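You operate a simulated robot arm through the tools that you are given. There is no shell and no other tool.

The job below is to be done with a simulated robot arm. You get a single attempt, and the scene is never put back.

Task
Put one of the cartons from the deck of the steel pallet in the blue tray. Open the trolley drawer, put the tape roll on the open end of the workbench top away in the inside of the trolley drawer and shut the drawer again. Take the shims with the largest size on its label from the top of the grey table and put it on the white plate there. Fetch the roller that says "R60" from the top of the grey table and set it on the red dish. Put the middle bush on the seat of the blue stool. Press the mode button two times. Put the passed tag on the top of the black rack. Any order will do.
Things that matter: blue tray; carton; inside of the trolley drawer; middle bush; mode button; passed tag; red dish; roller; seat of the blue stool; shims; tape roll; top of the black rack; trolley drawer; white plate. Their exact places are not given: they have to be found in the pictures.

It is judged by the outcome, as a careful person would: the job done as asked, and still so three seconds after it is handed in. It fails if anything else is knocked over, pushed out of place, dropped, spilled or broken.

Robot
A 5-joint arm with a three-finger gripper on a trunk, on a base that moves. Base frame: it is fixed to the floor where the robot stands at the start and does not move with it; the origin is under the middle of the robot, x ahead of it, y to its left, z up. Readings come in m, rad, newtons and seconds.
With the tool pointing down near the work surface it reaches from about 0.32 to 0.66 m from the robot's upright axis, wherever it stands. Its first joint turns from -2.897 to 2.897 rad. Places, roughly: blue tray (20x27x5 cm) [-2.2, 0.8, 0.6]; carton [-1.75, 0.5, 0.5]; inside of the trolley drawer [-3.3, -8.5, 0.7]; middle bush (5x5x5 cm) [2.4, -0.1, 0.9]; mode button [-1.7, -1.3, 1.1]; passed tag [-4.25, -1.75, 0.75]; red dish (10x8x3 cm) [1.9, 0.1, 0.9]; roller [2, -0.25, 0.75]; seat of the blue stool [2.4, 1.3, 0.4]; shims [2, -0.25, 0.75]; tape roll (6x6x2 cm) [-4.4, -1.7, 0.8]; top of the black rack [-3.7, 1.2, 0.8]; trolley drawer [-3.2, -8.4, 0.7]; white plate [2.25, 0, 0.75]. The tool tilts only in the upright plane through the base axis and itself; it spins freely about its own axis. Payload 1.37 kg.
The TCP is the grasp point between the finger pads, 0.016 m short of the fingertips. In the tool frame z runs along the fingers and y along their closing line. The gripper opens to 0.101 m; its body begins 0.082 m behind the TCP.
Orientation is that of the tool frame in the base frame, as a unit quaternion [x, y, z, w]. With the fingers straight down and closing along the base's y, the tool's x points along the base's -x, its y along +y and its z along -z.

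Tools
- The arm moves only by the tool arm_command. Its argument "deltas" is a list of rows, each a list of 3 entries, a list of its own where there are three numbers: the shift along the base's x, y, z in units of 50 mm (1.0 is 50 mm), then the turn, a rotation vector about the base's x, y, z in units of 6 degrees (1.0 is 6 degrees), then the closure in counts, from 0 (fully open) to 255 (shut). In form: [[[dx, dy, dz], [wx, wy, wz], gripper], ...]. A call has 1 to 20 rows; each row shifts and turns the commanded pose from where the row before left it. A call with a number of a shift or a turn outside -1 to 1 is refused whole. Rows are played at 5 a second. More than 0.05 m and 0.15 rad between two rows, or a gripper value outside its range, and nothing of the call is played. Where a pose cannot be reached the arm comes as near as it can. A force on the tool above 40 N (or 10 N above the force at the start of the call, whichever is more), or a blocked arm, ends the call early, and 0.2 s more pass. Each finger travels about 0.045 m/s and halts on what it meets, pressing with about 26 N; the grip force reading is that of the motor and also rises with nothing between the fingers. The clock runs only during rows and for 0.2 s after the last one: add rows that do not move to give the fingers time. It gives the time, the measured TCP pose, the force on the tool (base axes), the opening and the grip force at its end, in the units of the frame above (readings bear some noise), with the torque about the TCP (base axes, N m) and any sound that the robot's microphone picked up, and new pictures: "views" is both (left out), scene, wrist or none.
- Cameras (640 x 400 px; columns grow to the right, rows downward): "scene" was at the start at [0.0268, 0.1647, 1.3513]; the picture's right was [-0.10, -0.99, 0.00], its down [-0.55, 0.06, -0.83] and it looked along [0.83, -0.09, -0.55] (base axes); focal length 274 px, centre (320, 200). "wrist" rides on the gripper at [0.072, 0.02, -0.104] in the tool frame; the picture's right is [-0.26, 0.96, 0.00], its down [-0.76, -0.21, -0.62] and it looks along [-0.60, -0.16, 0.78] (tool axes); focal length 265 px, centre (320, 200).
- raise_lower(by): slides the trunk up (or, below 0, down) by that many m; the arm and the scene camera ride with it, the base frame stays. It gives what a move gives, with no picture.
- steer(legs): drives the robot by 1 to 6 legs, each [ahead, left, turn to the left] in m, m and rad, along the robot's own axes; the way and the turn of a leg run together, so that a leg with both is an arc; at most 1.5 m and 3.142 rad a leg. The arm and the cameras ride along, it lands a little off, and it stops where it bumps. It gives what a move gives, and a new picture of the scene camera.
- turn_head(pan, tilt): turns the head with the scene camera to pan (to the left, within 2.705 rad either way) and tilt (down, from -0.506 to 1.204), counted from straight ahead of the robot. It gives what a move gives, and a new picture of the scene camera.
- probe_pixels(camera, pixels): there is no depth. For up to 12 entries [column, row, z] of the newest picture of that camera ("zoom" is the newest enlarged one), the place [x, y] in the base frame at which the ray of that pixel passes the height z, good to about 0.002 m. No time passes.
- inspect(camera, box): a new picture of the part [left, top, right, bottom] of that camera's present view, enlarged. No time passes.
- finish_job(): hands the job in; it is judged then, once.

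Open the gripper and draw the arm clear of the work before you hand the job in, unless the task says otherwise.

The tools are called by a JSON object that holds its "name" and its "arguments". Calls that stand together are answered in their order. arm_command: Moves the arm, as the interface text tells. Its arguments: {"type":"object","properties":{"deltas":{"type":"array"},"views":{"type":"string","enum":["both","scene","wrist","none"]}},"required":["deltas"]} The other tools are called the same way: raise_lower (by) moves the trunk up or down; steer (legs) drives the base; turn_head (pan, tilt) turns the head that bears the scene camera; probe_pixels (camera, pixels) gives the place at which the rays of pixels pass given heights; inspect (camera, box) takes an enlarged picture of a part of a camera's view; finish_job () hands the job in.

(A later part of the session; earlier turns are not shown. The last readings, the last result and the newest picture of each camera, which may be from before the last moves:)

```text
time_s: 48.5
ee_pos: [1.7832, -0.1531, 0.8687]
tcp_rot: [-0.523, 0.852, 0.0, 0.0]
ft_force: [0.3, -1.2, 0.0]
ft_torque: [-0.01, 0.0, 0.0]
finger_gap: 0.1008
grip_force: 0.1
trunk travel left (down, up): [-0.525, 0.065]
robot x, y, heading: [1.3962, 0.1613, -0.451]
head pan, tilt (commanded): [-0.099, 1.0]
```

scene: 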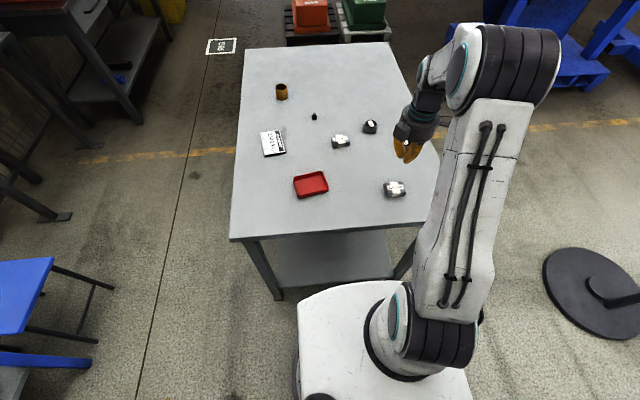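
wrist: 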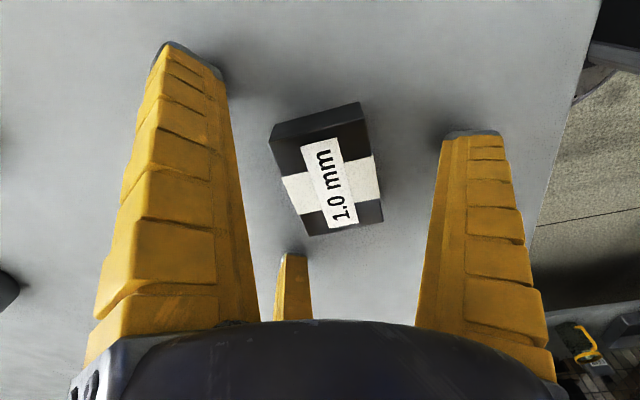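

I lower 2.5 mm more and close, then look at the contact enlarged before lifting.

{"name": "arm_command", "arguments": {"deltas": [[[0, 0, -0.05], [0, 0, 0], 0], [[0, 0, 0], [0, 0, 0], 255], [[0, 0, 0], [0, 0, 0], 255], [[0, 0, 0], [0, 0, 0], 255], [[0, 0, 0], [0, 0, 0], 255], [[0, 0, 0], [0, 0, 0], 255], [[0, 0, 0], [0, 0, 0], 255], [[0, 0, 0], [0, 0, 0], 255], [[0, 0, 0], [0, 0, 0], 255]], "views": "wrist"}}

{"name": "inspect", "arguments": {"camera": "wrist", "box": [220, 70, 440, 250]}}

{"name": "inspect", "arguments": {"camera": "scene", "box": [360, 150, 430, 210]}}

```text
time_s: 50.5
ee_pos: [1.7833, -0.1542, 0.8667]
tcp_rot: [-0.524, 0.852, 0.0, 0.0]
ft_force: [-0.1, -0.6, 1.8]
ft_torque: [0.05, 0.05, 0.09]
finger_gap: 0.0574
grip_force: 26.0
trunk travel left (down, up): [-0.525, 0.065]
robot x, y, heading: [1.4015, 0.159, -0.453]
head pan, tilt (commanded): [-0.099, 1.0]
```

wrist: 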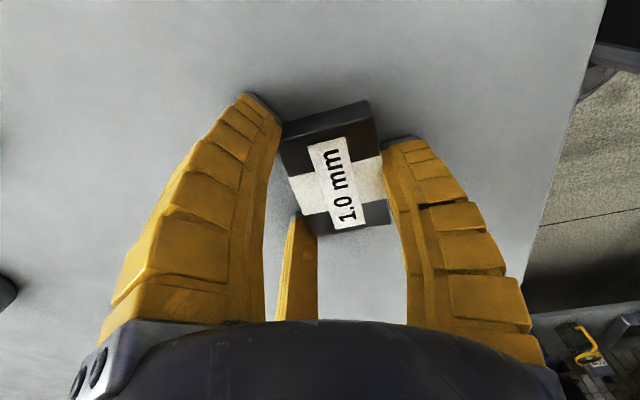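

```text
2.22 times, centred on (330, 160) of wrist
```

zoom: 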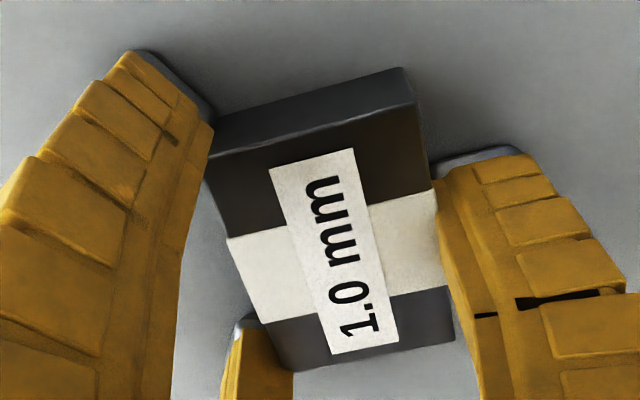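

```text
6.67 times, centred on (395, 180) of scene
```

zoom: 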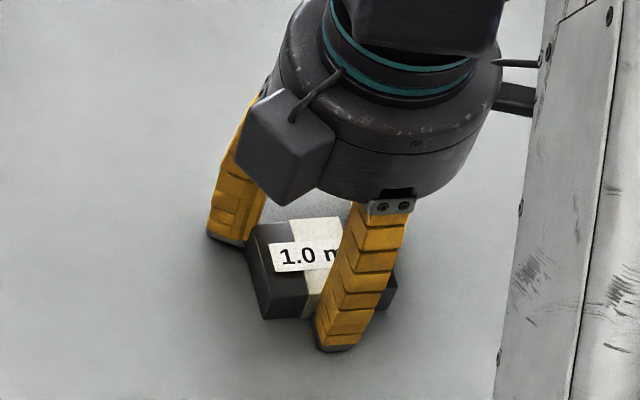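

Contacts look right in plan (thumb on the long face, fingers at the far corners). I lift only 8 mm slowly and check whether it follows.

{"name": "arm_command", "arguments": {"deltas": [[[0, 0, 0.04], [0, 0, 0], 255], [[0, 0, 0.04], [0, 0, 0], 255], [[0, 0, 0.04], [0, 0, 0], 255], [[0, 0, 0.04], [0, 0, 0], 255]], "views": "wrist"}}

{"name": "inspect", "arguments": {"camera": "scene", "box": [360, 150, 430, 210]}}

```text
time_s: 51.5
ee_pos: [1.7839, -0.1532, 0.8744]
tcp_rot: [-0.524, 0.852, 0.001, 0.0]
ft_force: [0.5, -0.1, -2.8]
ft_torque: [-0.05, -0.03, 0.0]
finger_gap: 0.0574
grip_force: 25.7
trunk travel left (down, up): [-0.525, 0.065]
robot x, y, heading: [1.3979, 0.1643, -0.452]
head pan, tilt (commanded): [-0.099, 1.0]
```

wrist: 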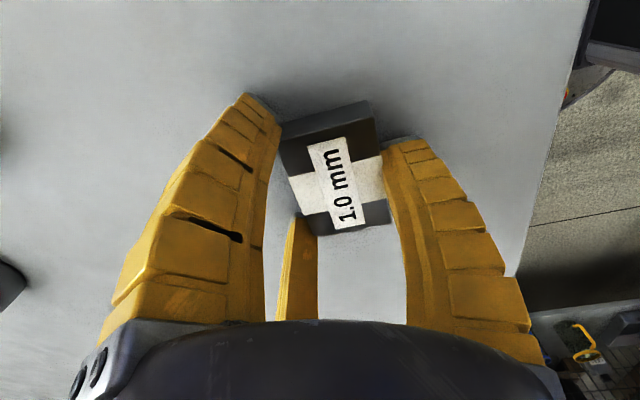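

```text
6.67 times, centred on (395, 180) of scene
```

zoom: 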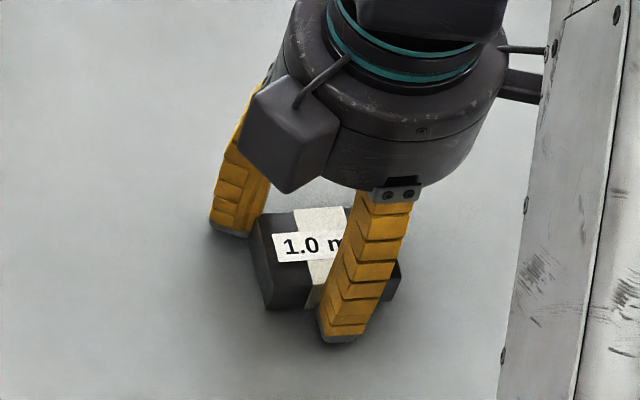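

The block follows (weight about 2.8 N on the tool, gap unchanged). I continue lifting gently.

{"name": "arm_command", "arguments": {"deltas": [[[0, 0, 0.1], [0, 0, 0], 255], [[0, 0, 0.15], [0, 0, 0], 255], [[0, 0, 0.2], [0, 0, 0], 255], [[0, 0, 0.2], [0, 0, 0], 255], [[0, 0, 0.2], [0, 0, 0], 255], [[0, 0, 0.2], [0, 0, 0], 255], [[0, 0, 0.1], [0, 0, 0], 255], [[0, 0, 0], [0, 0, 0], 255]], "views": "wrist"}}

```text
time_s: 53.3
ee_pos: [1.7836, -0.1533, 0.9308]
tcp_rot: [-0.524, 0.852, 0.0, 0.0]
ft_force: [0.0, 0.0, -2.6]
ft_torque: [-0.01, -0.01, -0.03]
finger_gap: 0.0571
grip_force: 25.9
trunk travel left (down, up): [-0.525, 0.065]
robot x, y, heading: [1.3989, 0.1584, -0.45]
head pan, tilt (commanded): [-0.099, 1.0]
```

wrist: 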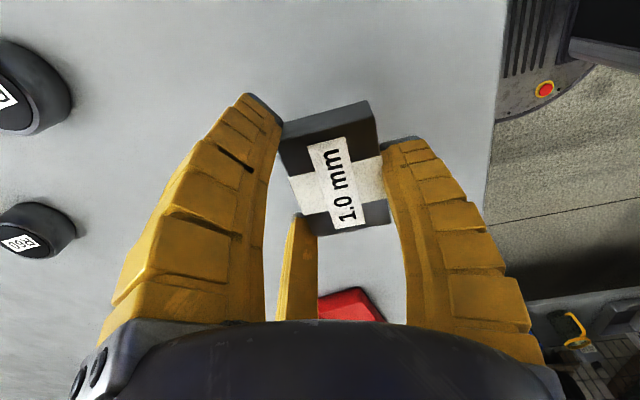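

Held steadily with 2.6 N of weight. The plate is out of reach from here, so I shift the base slightly ahead and 0.245 m to the left along the table edge, keeping the block above the table.

{"name": "steer", "arguments": {"legs": [[0.055, 0.25, 0]]}}

```text
time_s: 55.1
ee_pos: [1.9431, 0.0509, 0.9304]
tcp_rot: [-0.525, 0.851, 0.001, 0.0]
ft_force: [0.4, 0.0, -2.5]
ft_torque: [-0.06, 0.03, 0.01]
finger_gap: 0.0572
grip_force: 25.7
trunk travel left (down, up): [-0.525, 0.065]
robot x, y, heading: [1.5547, 0.3605, -0.443]
head pan, tilt (commanded): [-0.099, 1.0]
```

scene: 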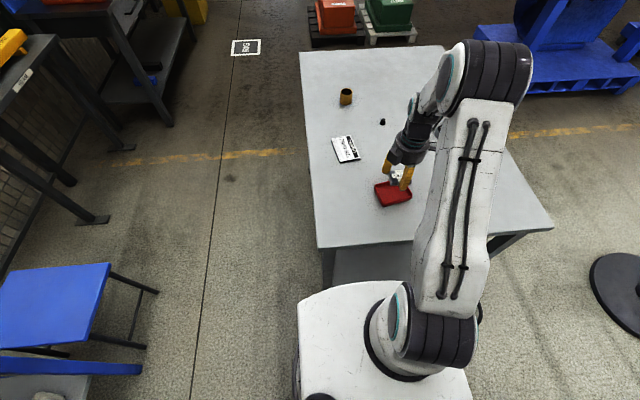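

Still held. I enlarge the plate at (346, 149) to get its outline.

{"name": "inspect", "arguments": {"camera": "scene", "box": [320, 120, 400, 180]}}

```text
6.67 times, centred on (360, 150) of scene
```

zoom: 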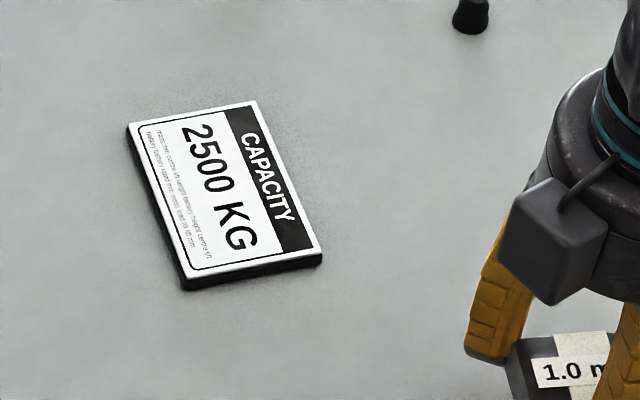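

I probe the plate's four top corners at z 0.857.

{"name": "probe_pixels", "arguments": {"camera": "zoom", "pixels": [[128, 124, 0.857], [256, 101, 0.857], [322, 253, 0.857], [187, 280, 0.857], [187, 290, 0.848], [322, 264, 0.848]]}}

```text
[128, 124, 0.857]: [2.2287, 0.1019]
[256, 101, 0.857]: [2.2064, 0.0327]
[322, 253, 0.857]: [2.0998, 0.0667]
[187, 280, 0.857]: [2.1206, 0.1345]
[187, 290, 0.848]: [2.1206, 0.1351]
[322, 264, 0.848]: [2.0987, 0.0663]
```

Plate centre is [2.164, 0.084], 73 x 113 mm. I carry the block over the plate, turning 9.5° to align with it, staying at z 0.93.

{"name": "arm_command", "arguments": {"deltas": [[[0.3, 0.048, 0], [0, 0, 0.16], 255], [[0.6, 0.097, 0], [0, 0, 0.24], 255], [[0.7, 0.113, 0], [0, 0, 0.24], 255], [[0.7, 0.113, 0], [0, 0, 0.24], 255], [[0.7, 0.113, 0], [0, 0, 0.24], 255], [[0.6, 0.097, 0], [0, 0, 0.24], 255], [[0.4, 0.065, 0], [0, 0, 0.2], 255], [[0.22, 0.036, 0], [0, 0, 0], 255], [[0, 0, 0], [0, 0, 0], 255]], "views": "both"}}

```text
time_s: 57.1
ee_pos: [2.1553, 0.0844, 0.9299]
tcp_rot: [-0.594, 0.805, 0.001, 0.0]
ft_force: [0.9, -0.1, -3.0]
ft_torque: [-0.04, -0.03, -0.01]
finger_gap: 0.0572
grip_force: 26.2
trunk travel left (down, up): [-0.525, 0.065]
robot x, y, heading: [1.5535, 0.3631, -0.448]
head pan, tilt (commanded): [-0.099, 1.0]
```

scene: 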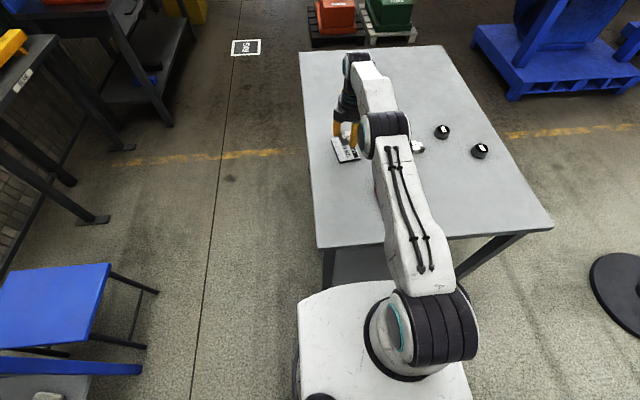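
wrist: 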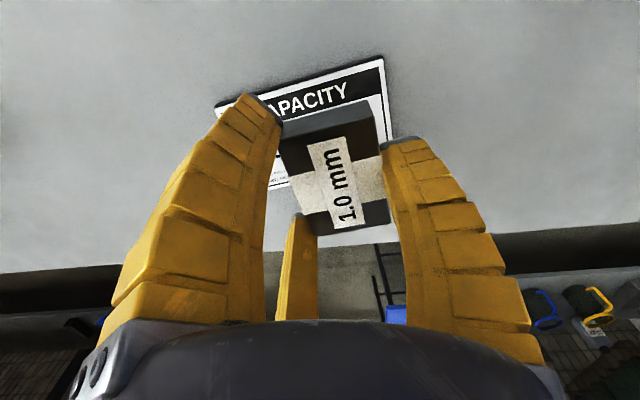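

Reached [2.155, 0.084]. I verify the plate corners via the wrist view: right corners (384, 57) and (393, 150), left (215, 107).

{"name": "inspect", "arguments": {"camera": "wrist", "box": [200, 40, 420, 210]}}

{"name": "probe_pixels", "arguments": {"camera": "wrist", "pixels": [[215, 105, 0.857], [384, 57, 0.857], [335, 165, 0.89]]}}

```text
2.35 times, centred on (310, 125) of wrist
```

zoom: 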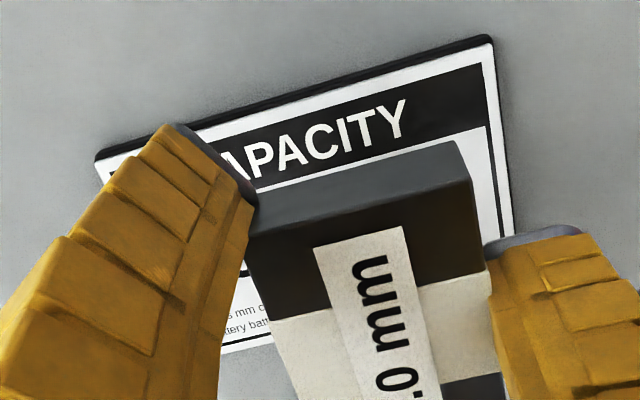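

```text
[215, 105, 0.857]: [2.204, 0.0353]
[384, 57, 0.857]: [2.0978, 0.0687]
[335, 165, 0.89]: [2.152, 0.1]
```

Both cameras agree on the plate. I lower to about z 0.881 first.

{"name": "arm_command", "arguments": {"deltas": [[[0, 0, -0.2], [0, 0, 0], 255], [[0, 0, -0.3], [0, 0, 0], 255], [[0, 0, -0.25], [0, 0, 0], 255], [[0, 0, -0.15], [0, 0, 0], 255], [[0, 0, -0.05], [0, 0, 0], 255], [[0, 0, 0], [0, 0, 0], 255]], "views": "wrist"}}

```text
time_s: 58.5
ee_pos: [2.153, 0.0831, 0.8822]
tcp_rot: [-0.593, 0.805, 0.001, 0.0]
ft_force: [0.2, 0.0, -2.5]
ft_torque: [0.0, 0.0, 0.01]
finger_gap: 0.0569
grip_force: 26.2
trunk travel left (down, up): [-0.525, 0.065]
robot x, y, heading: [1.5574, 0.3641, -0.445]
head pan, tilt (commanded): [-0.099, 1.0]
```

wrist: 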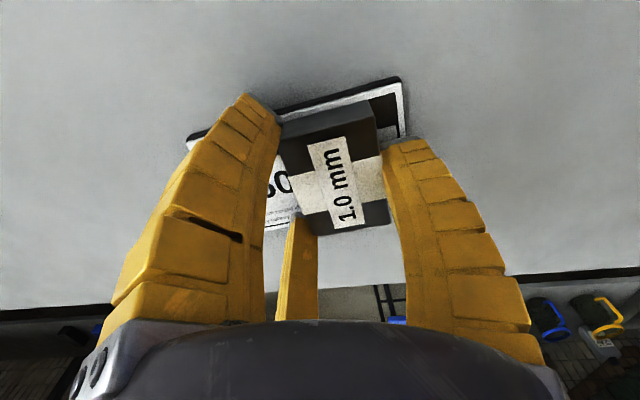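

Computed margins: the block is inside the plate but closer to one side, so I shift 4 mm across and lower in 1 mm steps until contact.

{"name": "arm_command", "arguments": {"deltas": [[[0.024, 0.076, 0], [0, 0, 0], 255], [[0, 0, -0.02], [0, 0, 0], 255], [[0, 0, -0.02], [0, 0, 0], 255], [[0, 0, -0.02], [0, 0, 0], 255], [[0, 0, 0], [0, 0, 0], 255]], "views": "none"}}

```text
time_s: 59.7
ee_pos: [2.1552, 0.0881, 0.8803]
tcp_rot: [-0.593, 0.805, 0.0, 0.0]
ft_force: [-0.4, -0.4, -2.4]
ft_torque: [-0.01, -0.04, -0.02]
finger_gap: 0.057
grip_force: 26.0
trunk travel left (down, up): [-0.525, 0.065]
robot x, y, heading: [1.5567, 0.3632, -0.446]
head pan, tilt (commanded): [-0.099, 1.0]
```

Not in contact yet (force still -2.4 N). I continue in 1 mm steps.

{"name": "arm_command", "arguments": {"deltas": [[[0, 0, -0.02], [0, 0, 0], 255], [[0, 0, -0.02], [0, 0, 0], 255], [[0, 0, -0.02], [0, 0, 0], 255]], "views": "none"}}

```text
time_s: 60.5
ee_pos: [2.1556, 0.0895, 0.8773]
tcp_rot: [-0.592, 0.806, 0.0, 0.0]
ft_force: [0.4, 0.4, -2.8]
ft_torque: [-0.03, -0.03, -0.01]
finger_gap: 0.0571
grip_force: 25.6
trunk travel left (down, up): [-0.525, 0.065]
robot x, y, heading: [1.5552, 0.3632, -0.449]
head pan, tilt (commanded): [-0.099, 1.0]
```

Still free at 0.877. Three more 1 mm steps.

{"name": "arm_command", "arguments": {"deltas": [[[0, 0, -0.02], [0, 0, 0], 255], [[0, 0, -0.02], [0, 0, 0], 255]], "views": "wrist"}}

```text
time_s: 61.1
ee_pos: [2.1544, 0.0885, 0.8771]
tcp_rot: [-0.594, 0.805, -0.001, 0.001]
ft_force: [-0.6, 0.4, 2.0]
ft_torque: [0.01, -0.09, -0.02]
finger_gap: 0.0569
grip_force: 26.0
trunk travel left (down, up): [-0.525, 0.065]
robot x, y, heading: [1.5552, 0.3603, -0.444]
head pan, tilt (commanded): [-0.099, 1.0]
```

wrist: 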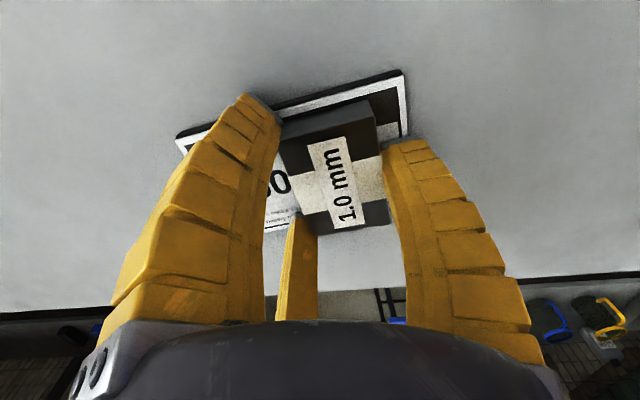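

Force flipped to +2 N: the block rests on the plate. I open the fingers and then rise straight up.

{"name": "arm_command", "arguments": {"deltas": [[[0, 0, 0], [0, 0, 0], 100], [[0, 0, 0], [0, 0, 0], 0], [[0, 0, 0], [0, 0, 0], 0], [[0, 0, 0], [0, 0, 0], 0], [[0, 0, 0.4], [0, 0, 0], 0], [[0, 0, 0.8], [0, 0, 0], 0], [[0, 0, 0.8], [0, 0, 0], 0], [[0, 0, 0.8], [0, 0, 0], 0]], "views": "both"}}

```text
time_s: 62.9
ee_pos: [2.1454, 0.0902, 1.0147]
tcp_rot: [-0.593, 0.805, 0.0, 0.0]
ft_force: [-0.6, -0.3, 0.2]
ft_torque: [-0.03, -0.06, 0.03]
finger_gap: 0.1007
grip_force: 0.0
out of reach, approached as far as the arm can: row 8
trunk travel left (down, up): [-0.525, 0.065]
robot x, y, heading: [1.5549, 0.3585, -0.448]
head pan, tilt (commanded): [-0.099, 1.0]
```

scene: 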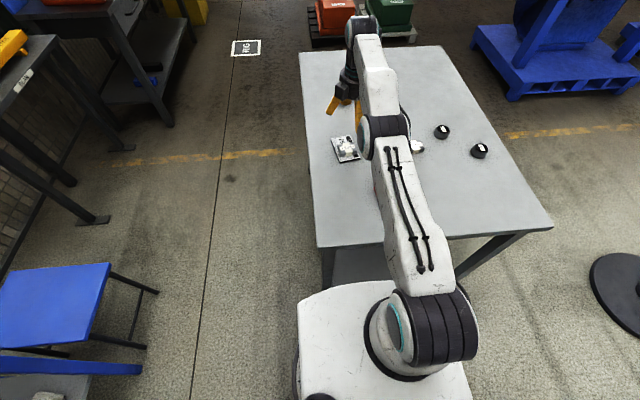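
wrist: 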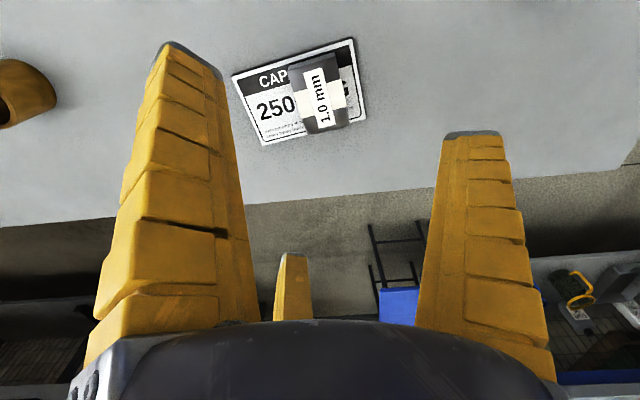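

The shims sit on the plate. Next is the bush: I turn the head left to locate the blue stool precisely before choosing where to stand.

{"name": "turn_head", "arguments": {"pan": 0.9, "tilt": 0.8}}

```text
time_s: 64.2
ee_pos: [2.1479, 0.0892, 1.0126]
tcp_rot: [-0.594, 0.804, 0.0, 0.001]
ft_force: [0.0, -1.1, 0.9]
ft_torque: [0.01, 0.03, -0.02]
finger_gap: 0.1006
grip_force: 0.1
trunk travel left (down, up): [-0.525, 0.065]
robot x, y, heading: [1.5556, 0.3638, -0.447]
head pan, tilt (commanded): [0.901, 0.799]
```

scene: 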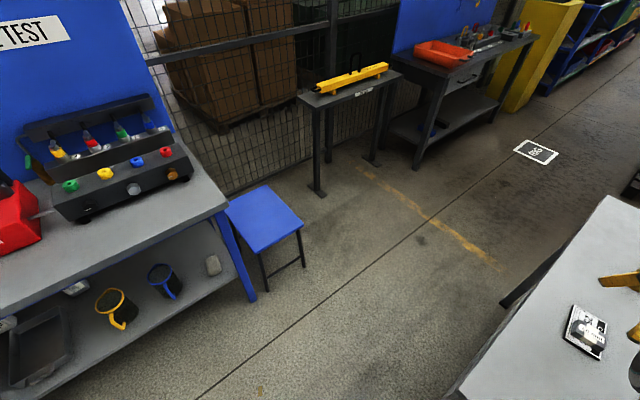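

I probe the stool's seat corners and leg feet.

{"name": "probe_pixels", "arguments": {"camera": "scene", "pixels": [[264, 185, 0.43], [304, 223, 0.43], [258, 252, 0.43], [225, 203, 0.43], [303, 266, 0], [265, 290, 0], [250, 300, 0], [304, 223, 0.45], [258, 252, 0.45], [304, 223, 0.4], [230, 208, 0.8], [258, 252, 0.4]]}}

```text
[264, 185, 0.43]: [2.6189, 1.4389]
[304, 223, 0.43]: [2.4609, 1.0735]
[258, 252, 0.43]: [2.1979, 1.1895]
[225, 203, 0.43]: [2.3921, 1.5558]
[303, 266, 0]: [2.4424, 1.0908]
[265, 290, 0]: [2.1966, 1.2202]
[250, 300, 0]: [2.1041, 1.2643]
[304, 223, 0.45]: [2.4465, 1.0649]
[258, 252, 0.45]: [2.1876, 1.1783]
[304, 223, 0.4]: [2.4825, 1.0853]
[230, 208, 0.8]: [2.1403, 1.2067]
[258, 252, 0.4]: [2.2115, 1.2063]
```

Seat centre is about [2.41, 1.31] at z ≈ 0.43. I probe the bench front edge to make sure the aisle is wide enough for the base.

{"name": "probe_pixels", "arguments": {"camera": "scene", "pixels": [[228, 209, 0.82], [0, 313, 0.82], [120, 258, 0.82], [460, 400, 0.848], [611, 196, 0.848]]}}

```text
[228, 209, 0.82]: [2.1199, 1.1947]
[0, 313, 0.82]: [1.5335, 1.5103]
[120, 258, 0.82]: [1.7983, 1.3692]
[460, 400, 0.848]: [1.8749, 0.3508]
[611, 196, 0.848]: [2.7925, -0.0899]
```

The aisle between table and bench is about 0.86 m wide, enough. I tuck the hand back 0.2 m, then drive left 0.54 m and ahead 0.70 m to stand beside the bush.

{"name": "arm_command", "arguments": {"deltas": [[[-0.72, 0.346, 0], [0, 0, 0], 0], [[-0.72, 0.346, 0], [0, 0, 0], 0], [[-0.72, 0.346, 0], [0, 0, 0], 0], [[-0.72, 0.346, 0], [0, 0, 0], 0], [[-0.72, 0.346, 0], [0, 0, 0], 0]], "views": "none"}}

{"name": "steer", "arguments": {"legs": [[0, 0.53, 0], [0.7, 0, 0]]}}

{"name": "turn_head", "arguments": {"pan": -0.9, "tilt": 0.8}}

```text
time_s: 65.4
ee_pos: [2.1445, 0.0909, 1.015]
tcp_rot: [-0.593, 0.805, 0.001, -0.001]
ft_force: [-0.7, 0.6, -0.1]
ft_torque: [-0.01, 0.0, 0.01]
finger_gap: 0.1007
grip_force: 0.1
out of reach, approached as far as the arm can: row 1, 2, 3, 4, 5
trunk travel left (down, up): [-0.525, 0.065]
robot x, y, heading: [1.5515, 0.3634, -0.451]
head pan, tilt (commanded): [0.901, 0.799]
```

```text
time_s: 71.9
ee_pos: [2.9998, 0.2635, 1.0142]
tcp_rot: [-0.591, 0.807, 0.0, 0.0]
ft_force: [-0.9, 0.2, -1.0]
ft_torque: [-0.02, 0.03, 0.01]
finger_gap: 0.1004
grip_force: 0.0
trunk travel left (down, up): [-0.525, 0.065]
robot x, y, heading: [2.4083, 0.5372, -0.453]
head pan, tilt (commanded): [0.901, 0.799]
```

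scene: 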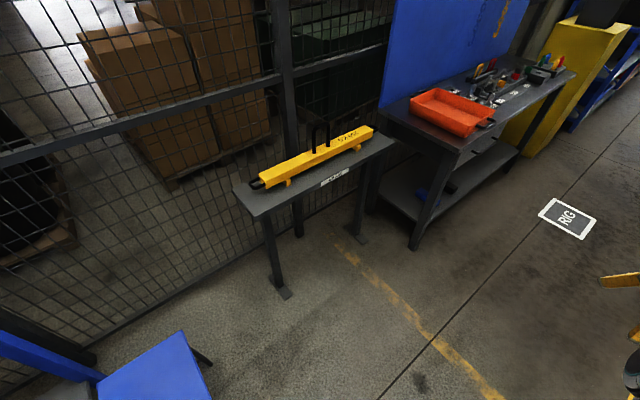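

```text
time_s: 73.7
ee_pos: [2.9998, 0.2634, 1.015]
tcp_rot: [-0.592, 0.806, 0.0, 0.0]
ft_force: [0.8, -0.2, -0.3]
ft_torque: [0.0, -0.04, -0.02]
finger_gap: 0.1004
grip_force: 0.0
trunk travel left (down, up): [-0.525, 0.065]
robot x, y, heading: [2.4101, 0.5388, -0.453]
head pan, tilt (commanded): [-0.901, 0.799]
```

scene: 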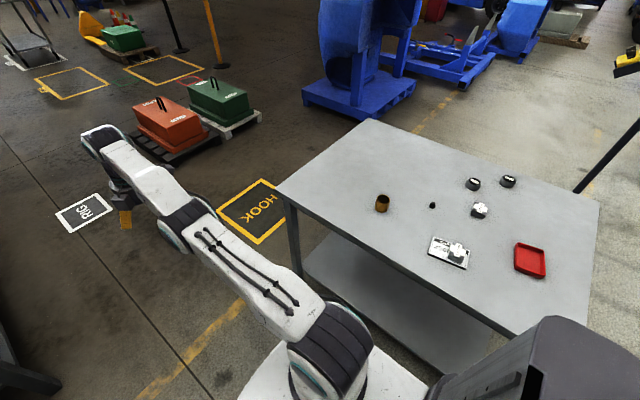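

The arm refused to fold from its stretched pose, but the base arrived at [2.41, 0.54]. I locate the bush at (382, 202) precisely, and try to free the arm by lowering a little first.

{"name": "inspect", "arguments": {"camera": "scene", "box": [350, 170, 470, 250]}}

{"name": "arm_command", "arguments": {"deltas": [[[0, 0, -0.5], [0, 0, 0], 0], [[0, 0, -0.5], [0, 0, 0], 0], [[-0.3, 0.1, -0.3], [0, 0, 0], 0]], "views": "none"}}

```text
5.00 times, centred on (410, 210) of scene
```

zoom: 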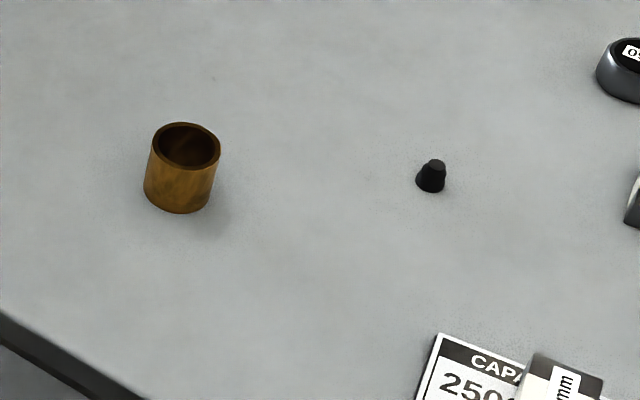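

```text
time_s: 74.5
ee_pos: [3.0075, 0.2584, 0.9509]
tcp_rot: [-0.591, 0.807, 0.002, -0.001]
ft_force: [0.0, -0.4, -0.2]
ft_torque: [0.0, -0.01, 0.02]
finger_gap: 0.1008
grip_force: 0.1
out of reach, approached as far as the arm can: row 1, 2, 3
trunk travel left (down, up): [-0.525, 0.065]
robot x, y, heading: [2.4146, 0.5386, -0.446]
head pan, tilt (commanded): [-0.901, 0.799]
```

The arm reports being at its reach limit (radius 0.656 m). I try moving inward and downward in several rows to get it off the stretched pose.

{"name": "arm_command", "arguments": {"deltas": [[[-0.7, 0.33, -0.3], [0, 0, 0], 0], [[-0.7, 0.33, -0.3], [0, 0, 0], 0], [[-0.7, 0.33, 0], [0, 0, 0], 0], [[-0.7, 0.33, 0], [0, 0, 0], 0]], "views": "scene"}}

```text
time_s: 75.5
ee_pos: [3.0078, 0.2584, 0.9529]
tcp_rot: [-0.591, 0.807, 0.002, -0.001]
ft_force: [1.0, 1.1, 0.2]
ft_torque: [0.0, 0.02, -0.01]
finger_gap: 0.1005
grip_force: 0.1
out of reach, approached as far as the arm can: row 1, 2, 3, 4
trunk travel left (down, up): [-0.525, 0.065]
robot x, y, heading: [2.413, 0.5372, -0.45]
head pan, tilt (commanded): [-0.901, 0.799]
```

scene: 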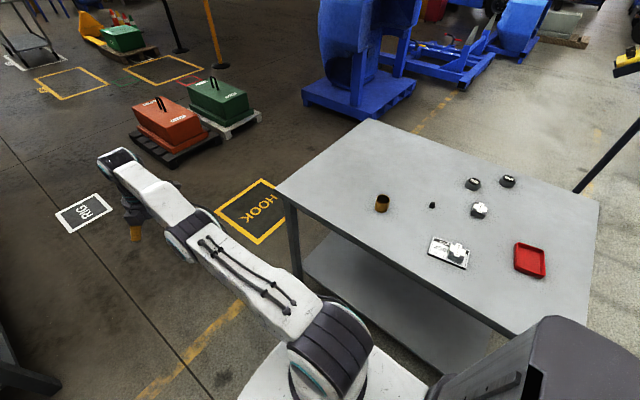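

It looks stuck at a straight-elbow pose. I tilt the tool outward by 12° in its upright plane (which pulls the wrist inward), to bend the elbow.

{"name": "arm_command", "arguments": {"deltas": [[[0, 0, 0], [-0.425, -0.905, 0], 0], [[0, 0, 0], [-0.425, -0.905, 0], 0], [[-0.3, 0.14, 0], [0, 0, 0], 0]], "views": "none"}}

```text
time_s: 76.3
ee_pos: [3.0514, 0.2396, 0.9733]
tcp_rot: [-0.589, 0.802, -0.092, 0.05]
ft_force: [1.1, 0.0, 0.5]
ft_torque: [0.01, -0.04, 0.01]
finger_gap: 0.1006
grip_force: 0.0
out of reach, approached as far as the arm can: row 1, 2, 3
trunk travel left (down, up): [-0.525, 0.065]
robot x, y, heading: [2.41, 0.5379, -0.451]
head pan, tilt (commanded): [-0.901, 0.799]
```

Still stretched. I undo the tilt and move well down (0.2 m) with an inward component, as the space below the hand is free here.

{"name": "arm_command", "arguments": {"deltas": [[[0, 0, 0], [0.425, 0.905, 0], 0], [[0, 0, 0], [0.425, 0.905, 0], 0], [[-0.4, 0.19, -0.8], [0, 0, 0], 0], [[-0.4, 0.19, -0.8], [0, 0, 0], 0], [[-0.4, 0.19, -0.8], [0, 0, 0], 0], [[-0.4, 0.19, -0.8], [0, 0, 0], 0], [[-0.4, 0.19, -0.8], [0, 0, 0], 0]], "views": "none"}}

```text
time_s: 77.9
ee_pos: [2.9185, 0.3007, 0.7752]
tcp_rot: [-0.591, 0.806, -0.022, 0.013]
ft_force: [0.7, 0.1, 0.2]
ft_torque: [0.03, 0.0, 0.01]
finger_gap: 0.1004
grip_force: 0.0
out of reach, approached as far as the arm can: row 1, 2
trunk travel left (down, up): [-0.525, 0.065]
robot x, y, heading: [2.4108, 0.5348, -0.449]
head pan, tilt (commanded): [-0.901, 0.799]
```

Freed: now at radius 0.56 m, z 0.775. I probe the bush (top ring centre (186,146), base centre (178,190) in the enlarged picture) before planning the move.

{"name": "inspect", "arguments": {"camera": "scene", "box": [350, 170, 470, 250]}}

{"name": "probe_pixels", "arguments": {"camera": "zoom", "pixels": [[186, 146, 0.898], [186, 146, 0.89], [178, 192, 0.848], [155, 146, 0.898], [219, 148, 0.898], [430, 178, 0.86], [145, 190, 0.848], [208, 195, 0.848]]}}

```text
5.00 times, centred on (410, 210) of scene
```

zoom: 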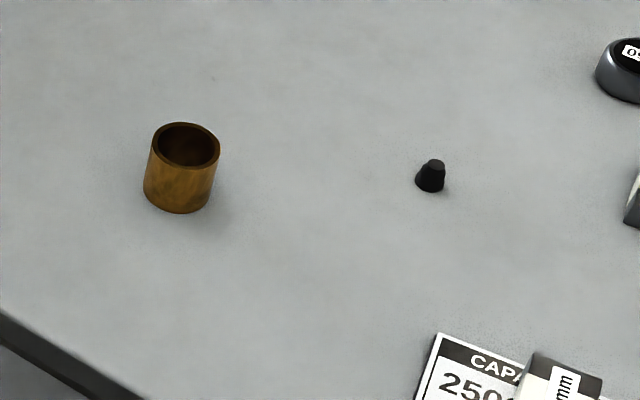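

```text
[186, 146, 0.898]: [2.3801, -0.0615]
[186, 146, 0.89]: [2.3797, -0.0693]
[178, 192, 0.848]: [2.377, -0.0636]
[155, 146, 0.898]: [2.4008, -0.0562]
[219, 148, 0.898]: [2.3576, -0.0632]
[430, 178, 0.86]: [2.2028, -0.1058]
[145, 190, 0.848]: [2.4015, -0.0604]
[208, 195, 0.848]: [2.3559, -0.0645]
```

Bush centre is [2.379, -0.062], about 45 mm across and 50 mm tall. I raise the hand at a shorter radius, then swing across to just short of the bush at z 0.975.

{"name": "arm_command", "arguments": {"deltas": [[[-0.218, 0.097, 0.8], [0.0416, 0.0886, 0], 0], [[-0.218, 0.097, 0.8], [0.0416, 0.0886, 0], 0], [[-0.218, 0.097, 0.8], [0.0416, 0.0886, 0], 0], [[-0.218, 0.097, 0.8], [0.0416, 0.0886, 0], 0], [[-0.218, 0.097, 0.8], [0.0416, 0.0886, 0], 0]], "views": "none"}}

{"name": "arm_command", "arguments": {"deltas": [[[-0.8, -0.482, 0], [0, 0, 0], 0], [[-0.8, -0.482, 0], [0, 0, 0], 0], [[-0.8, -0.482, 0], [0, 0, 0], 0], [[-0.8, -0.482, 0], [0, 0, 0], 0], [[-0.8, -0.482, 0], [0, 0, 0], 0], [[-0.8, -0.482, 0], [0, 0, 0], 0], [[-0.8, -0.482, 0], [0, 0, 0], 0], [[-0.8, -0.482, 0], [0, 0, 0], 0], [[-0.8, -0.482, 0], [0, 0, 0], 0], [[-0.8, -0.482, 0], [0, 0, 0], 0], [[-0.8, -0.482, 0], [0, 0, 0], 0], [[-0.8, -0.482, 0], [0, 0, 0], 0]], "views": "both"}}

```text
time_s: 79.1
ee_pos: [2.8628, 0.3232, 0.9753]
tcp_rot: [-0.591, 0.806, 0.001, 0.0]
ft_force: [0.3, -0.7, -1.0]
ft_torque: [-0.03, 0.03, -0.04]
finger_gap: 0.1007
grip_force: 0.1
trunk travel left (down, up): [-0.525, 0.065]
robot x, y, heading: [2.4118, 0.5383, -0.451]
head pan, tilt (commanded): [-0.901, 0.799]
```

```text
time_s: 81.7
ee_pos: [2.3825, 0.0336, 0.9774]
tcp_rot: [-0.591, 0.806, 0.001, 0.001]
ft_force: [-0.5, -0.4, 1.1]
ft_torque: [0.01, 0.01, -0.01]
finger_gap: 0.1007
grip_force: 0.0
trunk travel left (down, up): [-0.525, 0.065]
robot x, y, heading: [2.4102, 0.5348, -0.452]
head pan, tilt (commanded): [-0.901, 0.799]
```

scene: 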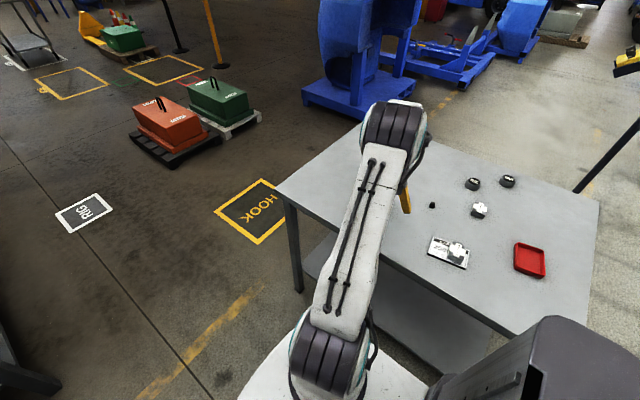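
wrist: 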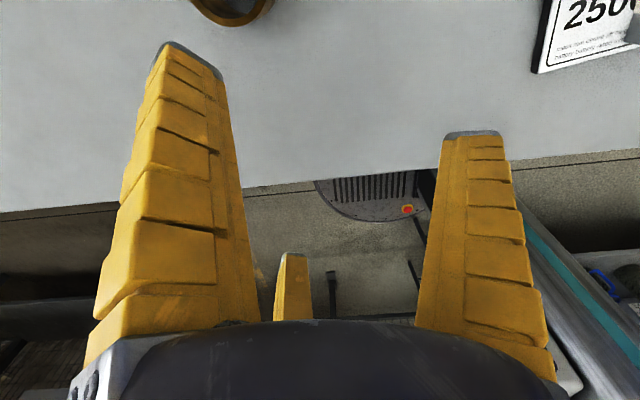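

The bush is at the top edge of the wrist view. I move 0.096 m further to be above it and look again.

{"name": "arm_command", "arguments": {"deltas": [[[-0.03, -0.64, 0], [0, 0, 0], 0], [[-0.03, -0.64, 0], [0, 0, 0], 0], [[-0.02, -0.64, 0], [0, 0, 0], 0], [[0, 0, 0], [0, 0, 0], 0]], "views": "wrist"}}

```text
time_s: 82.7
ee_pos: [2.3793, -0.0607, 0.9747]
tcp_rot: [-0.591, 0.806, 0.001, 0.001]
ft_force: [-0.6, -0.4, -0.2]
ft_torque: [0.0, -0.05, 0.01]
finger_gap: 0.1007
grip_force: 0.0
trunk travel left (down, up): [-0.525, 0.065]
robot x, y, heading: [2.4061, 0.5382, -0.446]
head pan, tilt (commanded): [-0.901, 0.799]
```

wrist: 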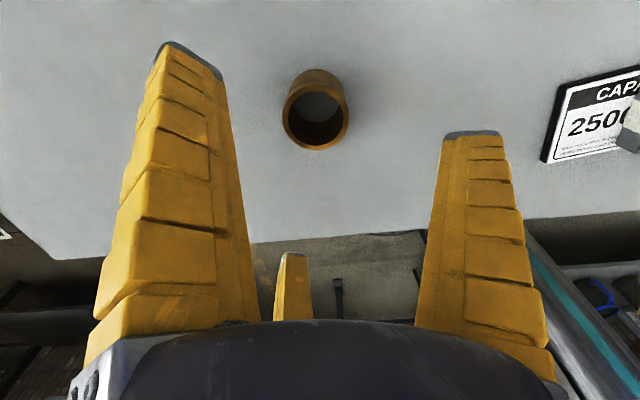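

I probe the top ring centre (316, 112) at the bush's top height.

{"name": "probe_pixels", "arguments": {"camera": "wrist", "pixels": [[316, 112, 0.898], [283, 112, 0.898], [349, 112, 0.898], [316, 150, 0.898], [320, 125, 0.898], [290, 95, 0.848], [342, 90, 0.848]]}}

```text
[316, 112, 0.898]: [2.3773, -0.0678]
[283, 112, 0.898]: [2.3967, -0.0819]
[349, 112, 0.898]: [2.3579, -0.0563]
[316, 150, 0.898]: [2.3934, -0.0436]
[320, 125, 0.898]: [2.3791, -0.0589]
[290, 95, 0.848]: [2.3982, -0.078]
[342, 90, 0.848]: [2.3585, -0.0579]
```

Bush centre refined to [2.378, -0.065]. I descend to z 0.874 and close.

{"name": "arm_command", "arguments": {"deltas": [[[-0.02, -0.09, -0.5], [0, 0, 0], 0], [[0, 0, -0.6], [0, 0, 0], 0], [[0, 0, -0.6], [0, 0, 0], 0], [[0, 0, -0.3], [0, 0, 0], 0], [[0, 0, 0], [0, 0, 0], 0]], "views": "wrist"}}

```text
time_s: 83.9
ee_pos: [2.3796, -0.063, 0.8745]
tcp_rot: [-0.591, 0.807, -0.001, 0.0]
ft_force: [0.0, -0.7, 0.6]
ft_torque: [0.03, -0.03, 0.02]
finger_gap: 0.1004
grip_force: 0.1
trunk travel left (down, up): [-0.525, 0.065]
robot x, y, heading: [2.4105, 0.5368, -0.45]
head pan, tilt (commanded): [-0.901, 0.799]
```

wrist: 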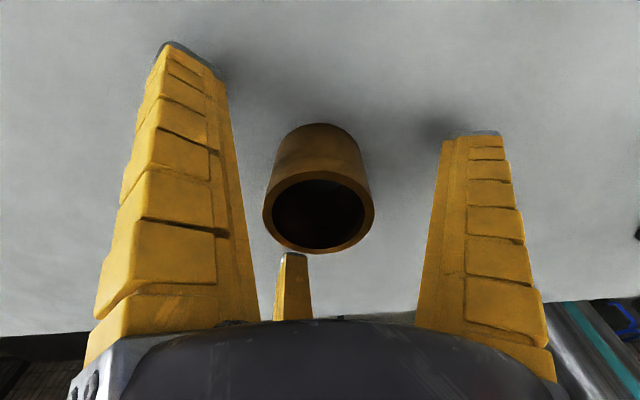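

The bush is centred between the fingers. I close on it.

{"name": "arm_command", "arguments": {"deltas": [[[0, 0, 0], [0, 0, 0], 255], [[0, 0, 0], [0, 0, 0], 255], [[0, 0, 0], [0, 0, 0], 255], [[0, 0, 0], [0, 0, 0], 255], [[0, 0, 0], [0, 0, 0], 255], [[0, 0, 0], [0, 0, 0], 255], [[0, 0, 0.05], [0, 0, 0], 255], [[0, 0, 0.1], [0, 0, 0], 255], [[0, 0, 0.1], [0, 0, 0], 255]], "views": "wrist"}}

```text
time_s: 85.9
ee_pos: [2.3788, -0.0646, 0.8883]
tcp_rot: [-0.591, 0.806, 0.001, 0.001]
ft_force: [-0.1, -0.1, -0.8]
ft_torque: [-0.02, 0.0, 0.02]
finger_gap: 0.0412
grip_force: 26.3
trunk travel left (down, up): [-0.525, 0.065]
robot x, y, heading: [2.414, 0.5398, -0.453]
head pan, tilt (commanded): [-0.901, 0.799]
```

wrist: 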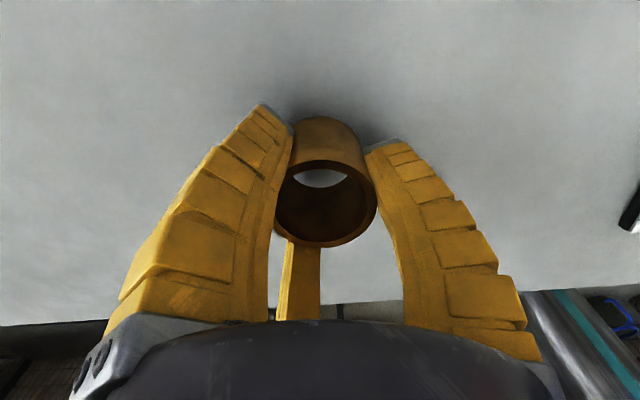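

The bush is gripped (gap 0.041) and appears to lift. I raise it by ~6 cm and check that it stays.

{"name": "arm_command", "arguments": {"deltas": [[[0, 0, 0.2], [0, 0, 0], 255], [[0, 0, 0.3], [0, 0, 0], 255], [[0, 0, 0.3], [0, 0, 0], 255], [[0, 0, 0.3], [0, 0, 0], 255], [[0, 0, 0.2], [0, 0, 0], 255], [[0, 0, 0], [0, 0, 0], 255]], "views": "both"}}

```text
time_s: 87.3
ee_pos: [2.3803, -0.0653, 0.9522]
tcp_rot: [-0.592, 0.806, 0.0, 0.0]
ft_force: [0.1, -0.2, -1.4]
ft_torque: [-0.01, -0.04, 0.02]
finger_gap: 0.0413
grip_force: 26.1
trunk travel left (down, up): [-0.525, 0.065]
robot x, y, heading: [2.4089, 0.5389, -0.45]
head pan, tilt (commanded): [-0.901, 0.799]
```

scene: 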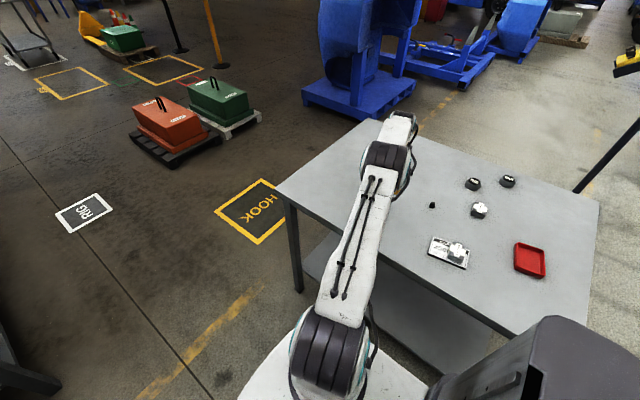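
wrist: 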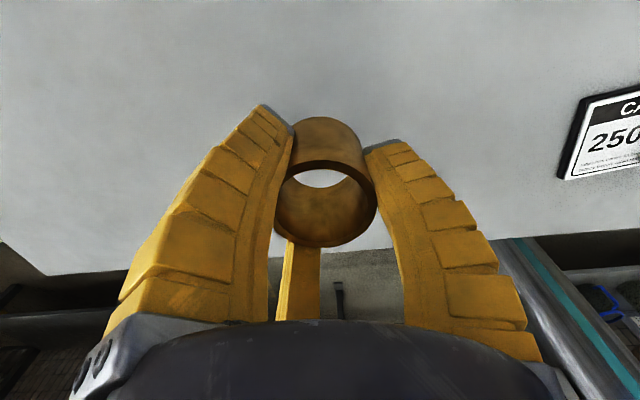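

Bush is held (bottom about 27 mm below TCP). I draw it in and swing it around the front of the robot toward the stool side at z 0.95.

{"name": "arm_command", "arguments": {"deltas": [[[0.06, 0.9, 0], [0, 0, 0], 255], [[0.06, 0.98, 0], [0, 0, 0], 255], [[0.06, 0.98, 0], [0, 0, 0], 255], [[0.729, 0.657, 0], [0, 0, 0], 255], [[0.729, 0.657, 0], [0, 0, 0], 255], [[0.729, 0.657, 0], [0, 0, 0], 255], [[0.729, 0.657, 0], [0, 0, 0], 255], [[0.729, 0.657, 0], [0, 0, 0], 255], [[0.729, 0.657, 0], [0, 0, 0], 255], [[0.729, 0.657, 0], [0, 0, 0], 255], [[0.729, 0.657, 0], [0, 0, 0], 255], [[0.729, 0.657, 0], [0, 0, 0], 255], [[0.729, 0.657, 0], [0, 0, 0], 255], [[0.729, 0.657, 0], [0, 0, 0], 255], [[0.729, 0.657, 0], [0, 0, 0], 255], [[0.729, 0.657, 0], [0, 0, 0], 255], [[0.729, 0.657, 0], [0, 0, 0], 255]], "views": "none"}}

{"name": "arm_command", "arguments": {"deltas": [[[-0.6, 0.723, 0], [0, 0, 0], 255], [[-0.6, 0.723, 0], [0, 0, 0], 255], [[-0.6, 0.723, 0], [0, 0, 0], 255], [[-0.6, 0.723, 0], [0, 0, 0], 255], [[-0.6, 0.723, 0], [0, 0, 0], 255], [[-0.6, 0.723, 0], [0, 0, 0], 255], [[-0.6, 0.723, 0], [0, 0, 0], 255], [[-0.6, 0.723, 0], [0, 0, 0], 255], [[-0.6, 0.723, 0], [0, 0, 0], 255], [[-0.6, 0.723, 0], [0, 0, 0], 255], [[-0.6, 0.723, 0], [0, 0, 0], 255], [[-0.6, 0.723, 0], [0, 0, 0], 255], [[-0.6, 0.723, 0], [0, 0, 0], 255]], "views": "wrist"}}

{"name": "steer", "arguments": {"legs": [[-0.043, 0.135, 0]]}}

{"name": "turn_head", "arguments": {"pan": 1.9, "tilt": 0.9}}

```text
time_s: 90.9
ee_pos: [2.8985, 0.5409, 0.9548]
tcp_rot: [-0.591, 0.807, 0.0, -0.001]
ft_force: [0.5, 0.4, -1.4]
ft_torque: [-0.01, -0.03, 0.03]
finger_gap: 0.0419
grip_force: 26.3
trunk travel left (down, up): [-0.525, 0.065]
robot x, y, heading: [2.4119, 0.5345, -0.447]
head pan, tilt (commanded): [-0.901, 0.799]
```

```text
time_s: 93.7
ee_pos: [2.5187, 1.0086, 0.9495]
tcp_rot: [-0.582, 0.813, -0.004, -0.001]
ft_force: [-0.9, 0.5, -1.3]
ft_torque: [-0.05, -0.07, -0.01]
finger_gap: 0.0417
grip_force: 26.3
trunk travel left (down, up): [-0.525, 0.065]
robot x, y, heading: [2.4106, 0.5347, -0.45]
head pan, tilt (commanded): [-0.901, 0.799]
```

wrist: 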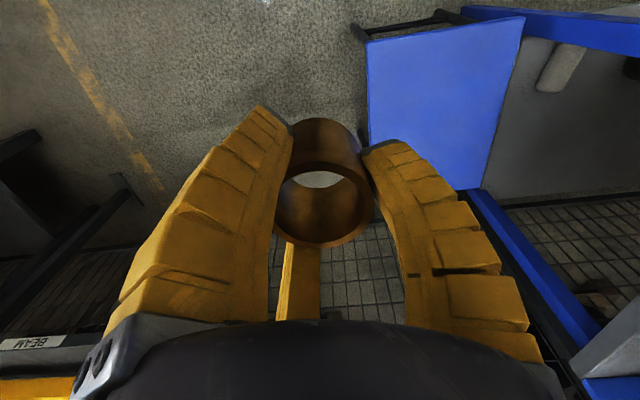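

```text
time_s: 95.0
ee_pos: [2.5378, 1.1467, 0.9502]
tcp_rot: [-0.582, 0.813, -0.002, -0.003]
ft_force: [0.8, -0.4, -0.9]
ft_torque: [0.0, -0.01, -0.02]
finger_gap: 0.0418
grip_force: 25.9
trunk travel left (down, up): [-0.525, 0.065]
robot x, y, heading: [2.4311, 0.6732, -0.453]
head pan, tilt (commanded): [-0.901, 0.799]
```

scene: 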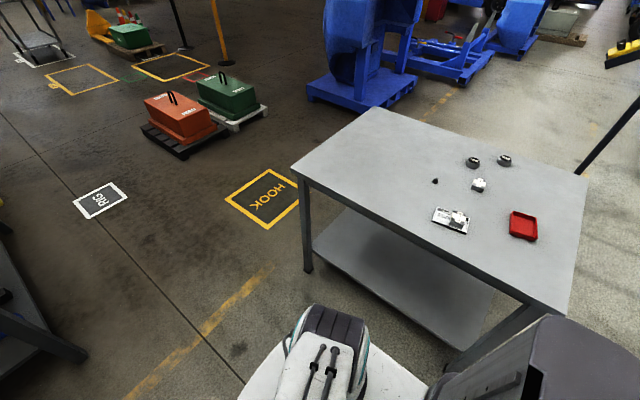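

```text
time_s: 97.5
ee_pos: [2.539, 1.1461, 0.9502]
tcp_rot: [-0.582, 0.813, -0.002, -0.002]
ft_force: [-0.8, 0.4, -1.9]
ft_torque: [0.01, 0.02, 0.02]
finger_gap: 0.0419
grip_force: 26.3
trunk travel left (down, up): [-0.525, 0.065]
robot x, y, heading: [2.4335, 0.6736, -0.448]
head pan, tilt (commanded): [1.901, 0.901]
```

scene: 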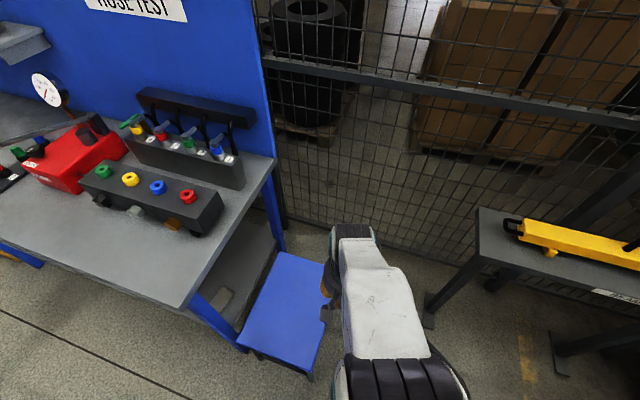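

The stool seat is visible at about (285, 310). I probe its corners at a few heights to fix seat height.

{"name": "probe_pixels", "arguments": {"camera": "scene", "pixels": [[281, 252, 0.43], [238, 343, 0.43], [309, 373, 0.43], [238, 343, 0.41], [309, 373, 0.41], [238, 343, 0.45], [309, 373, 0.45], [290, 310, 0.43]]}}

{"name": "inspect", "arguments": {"camera": "scene", "box": [210, 230, 350, 390]}}

```text
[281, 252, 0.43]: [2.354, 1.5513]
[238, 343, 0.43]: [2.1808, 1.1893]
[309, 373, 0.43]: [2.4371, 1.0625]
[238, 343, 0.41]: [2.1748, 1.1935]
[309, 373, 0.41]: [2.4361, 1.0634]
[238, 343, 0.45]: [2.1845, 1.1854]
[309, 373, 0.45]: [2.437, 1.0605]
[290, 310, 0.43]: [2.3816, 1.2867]
```

```text
2.50 times, centred on (280, 310) of scene
```

zoom: 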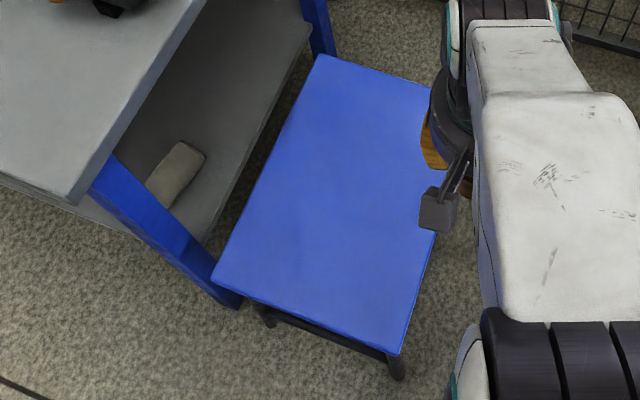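

Seat top is near z 0.45 and its centre [2.40, 1.30]. I move the bush over [2.385, 1.24], then lower the trunk by 0.42 m.

{"name": "arm_command", "arguments": {"deltas": [[[-0.77, 0.47, 0], [0, 0, 0], 255], [[-0.77, 0.47, 0], [0, 0, 0], 255], [[-0.77, 0.47, 0], [0, 0, 0], 255], [[-0.77, 0.47, 0], [0, 0, 0], 255], [[0, 0, 0], [0, 0, 0], 255]], "views": "none"}}

{"name": "raise_lower", "arguments": {"by": -0.4}}

{"name": "arm_command", "arguments": {"deltas": [[[0, 0, 0], [0, 0, 0], 255]], "views": "both"}}

```text
time_s: 98.7
ee_pos: [2.3864, 1.2405, 0.9488]
tcp_rot: [-0.583, 0.812, -0.004, -0.002]
ft_force: [-0.7, 0.0, -1.2]
ft_torque: [-0.02, 0.0, -0.01]
finger_gap: 0.0417
grip_force: 26.1
trunk travel left (down, up): [-0.525, 0.065]
robot x, y, heading: [2.4338, 0.6743, -0.448]
head pan, tilt (commanded): [1.901, 0.901]
```

```text
time_s: 102.5
ee_pos: [2.3873, 1.2403, 0.5486]
tcp_rot: [-0.583, 0.812, -0.003, -0.001]
ft_force: [0.0, -0.6, -1.8]
ft_torque: [0.0, -0.04, 0.02]
finger_gap: 0.0414
grip_force: 25.8
trunk travel left (down, up): [-0.125, 0.465]
robot x, y, heading: [2.4326, 0.6761, -0.448]
head pan, tilt (commanded): [1.901, 0.901]
```

```text
time_s: 102.9
ee_pos: [2.3873, 1.2405, 0.5496]
tcp_rot: [-0.583, 0.813, -0.004, -0.002]
ft_force: [0.8, -0.1, -1.8]
ft_torque: [-0.01, -0.01, 0.0]
finger_gap: 0.0415
grip_force: 26.2
trunk travel left (down, up): [-0.125, 0.465]
robot x, y, heading: [2.4291, 0.6745, -0.448]
head pan, tilt (commanded): [1.901, 0.901]
```

scene: 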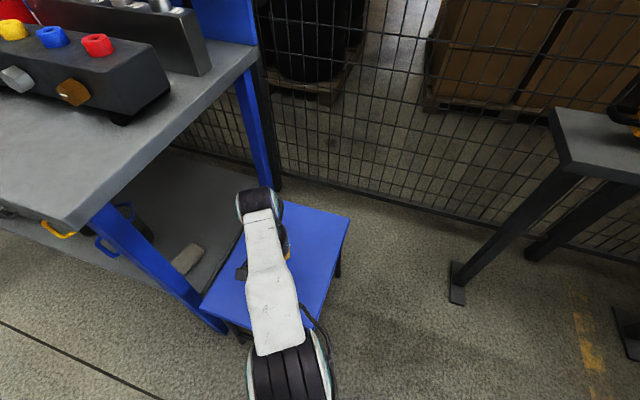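
wrist: 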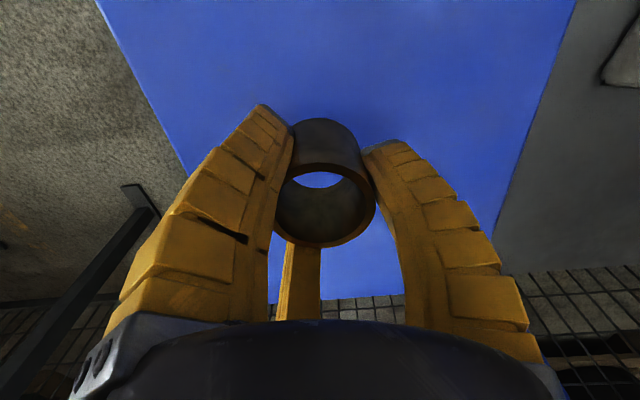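

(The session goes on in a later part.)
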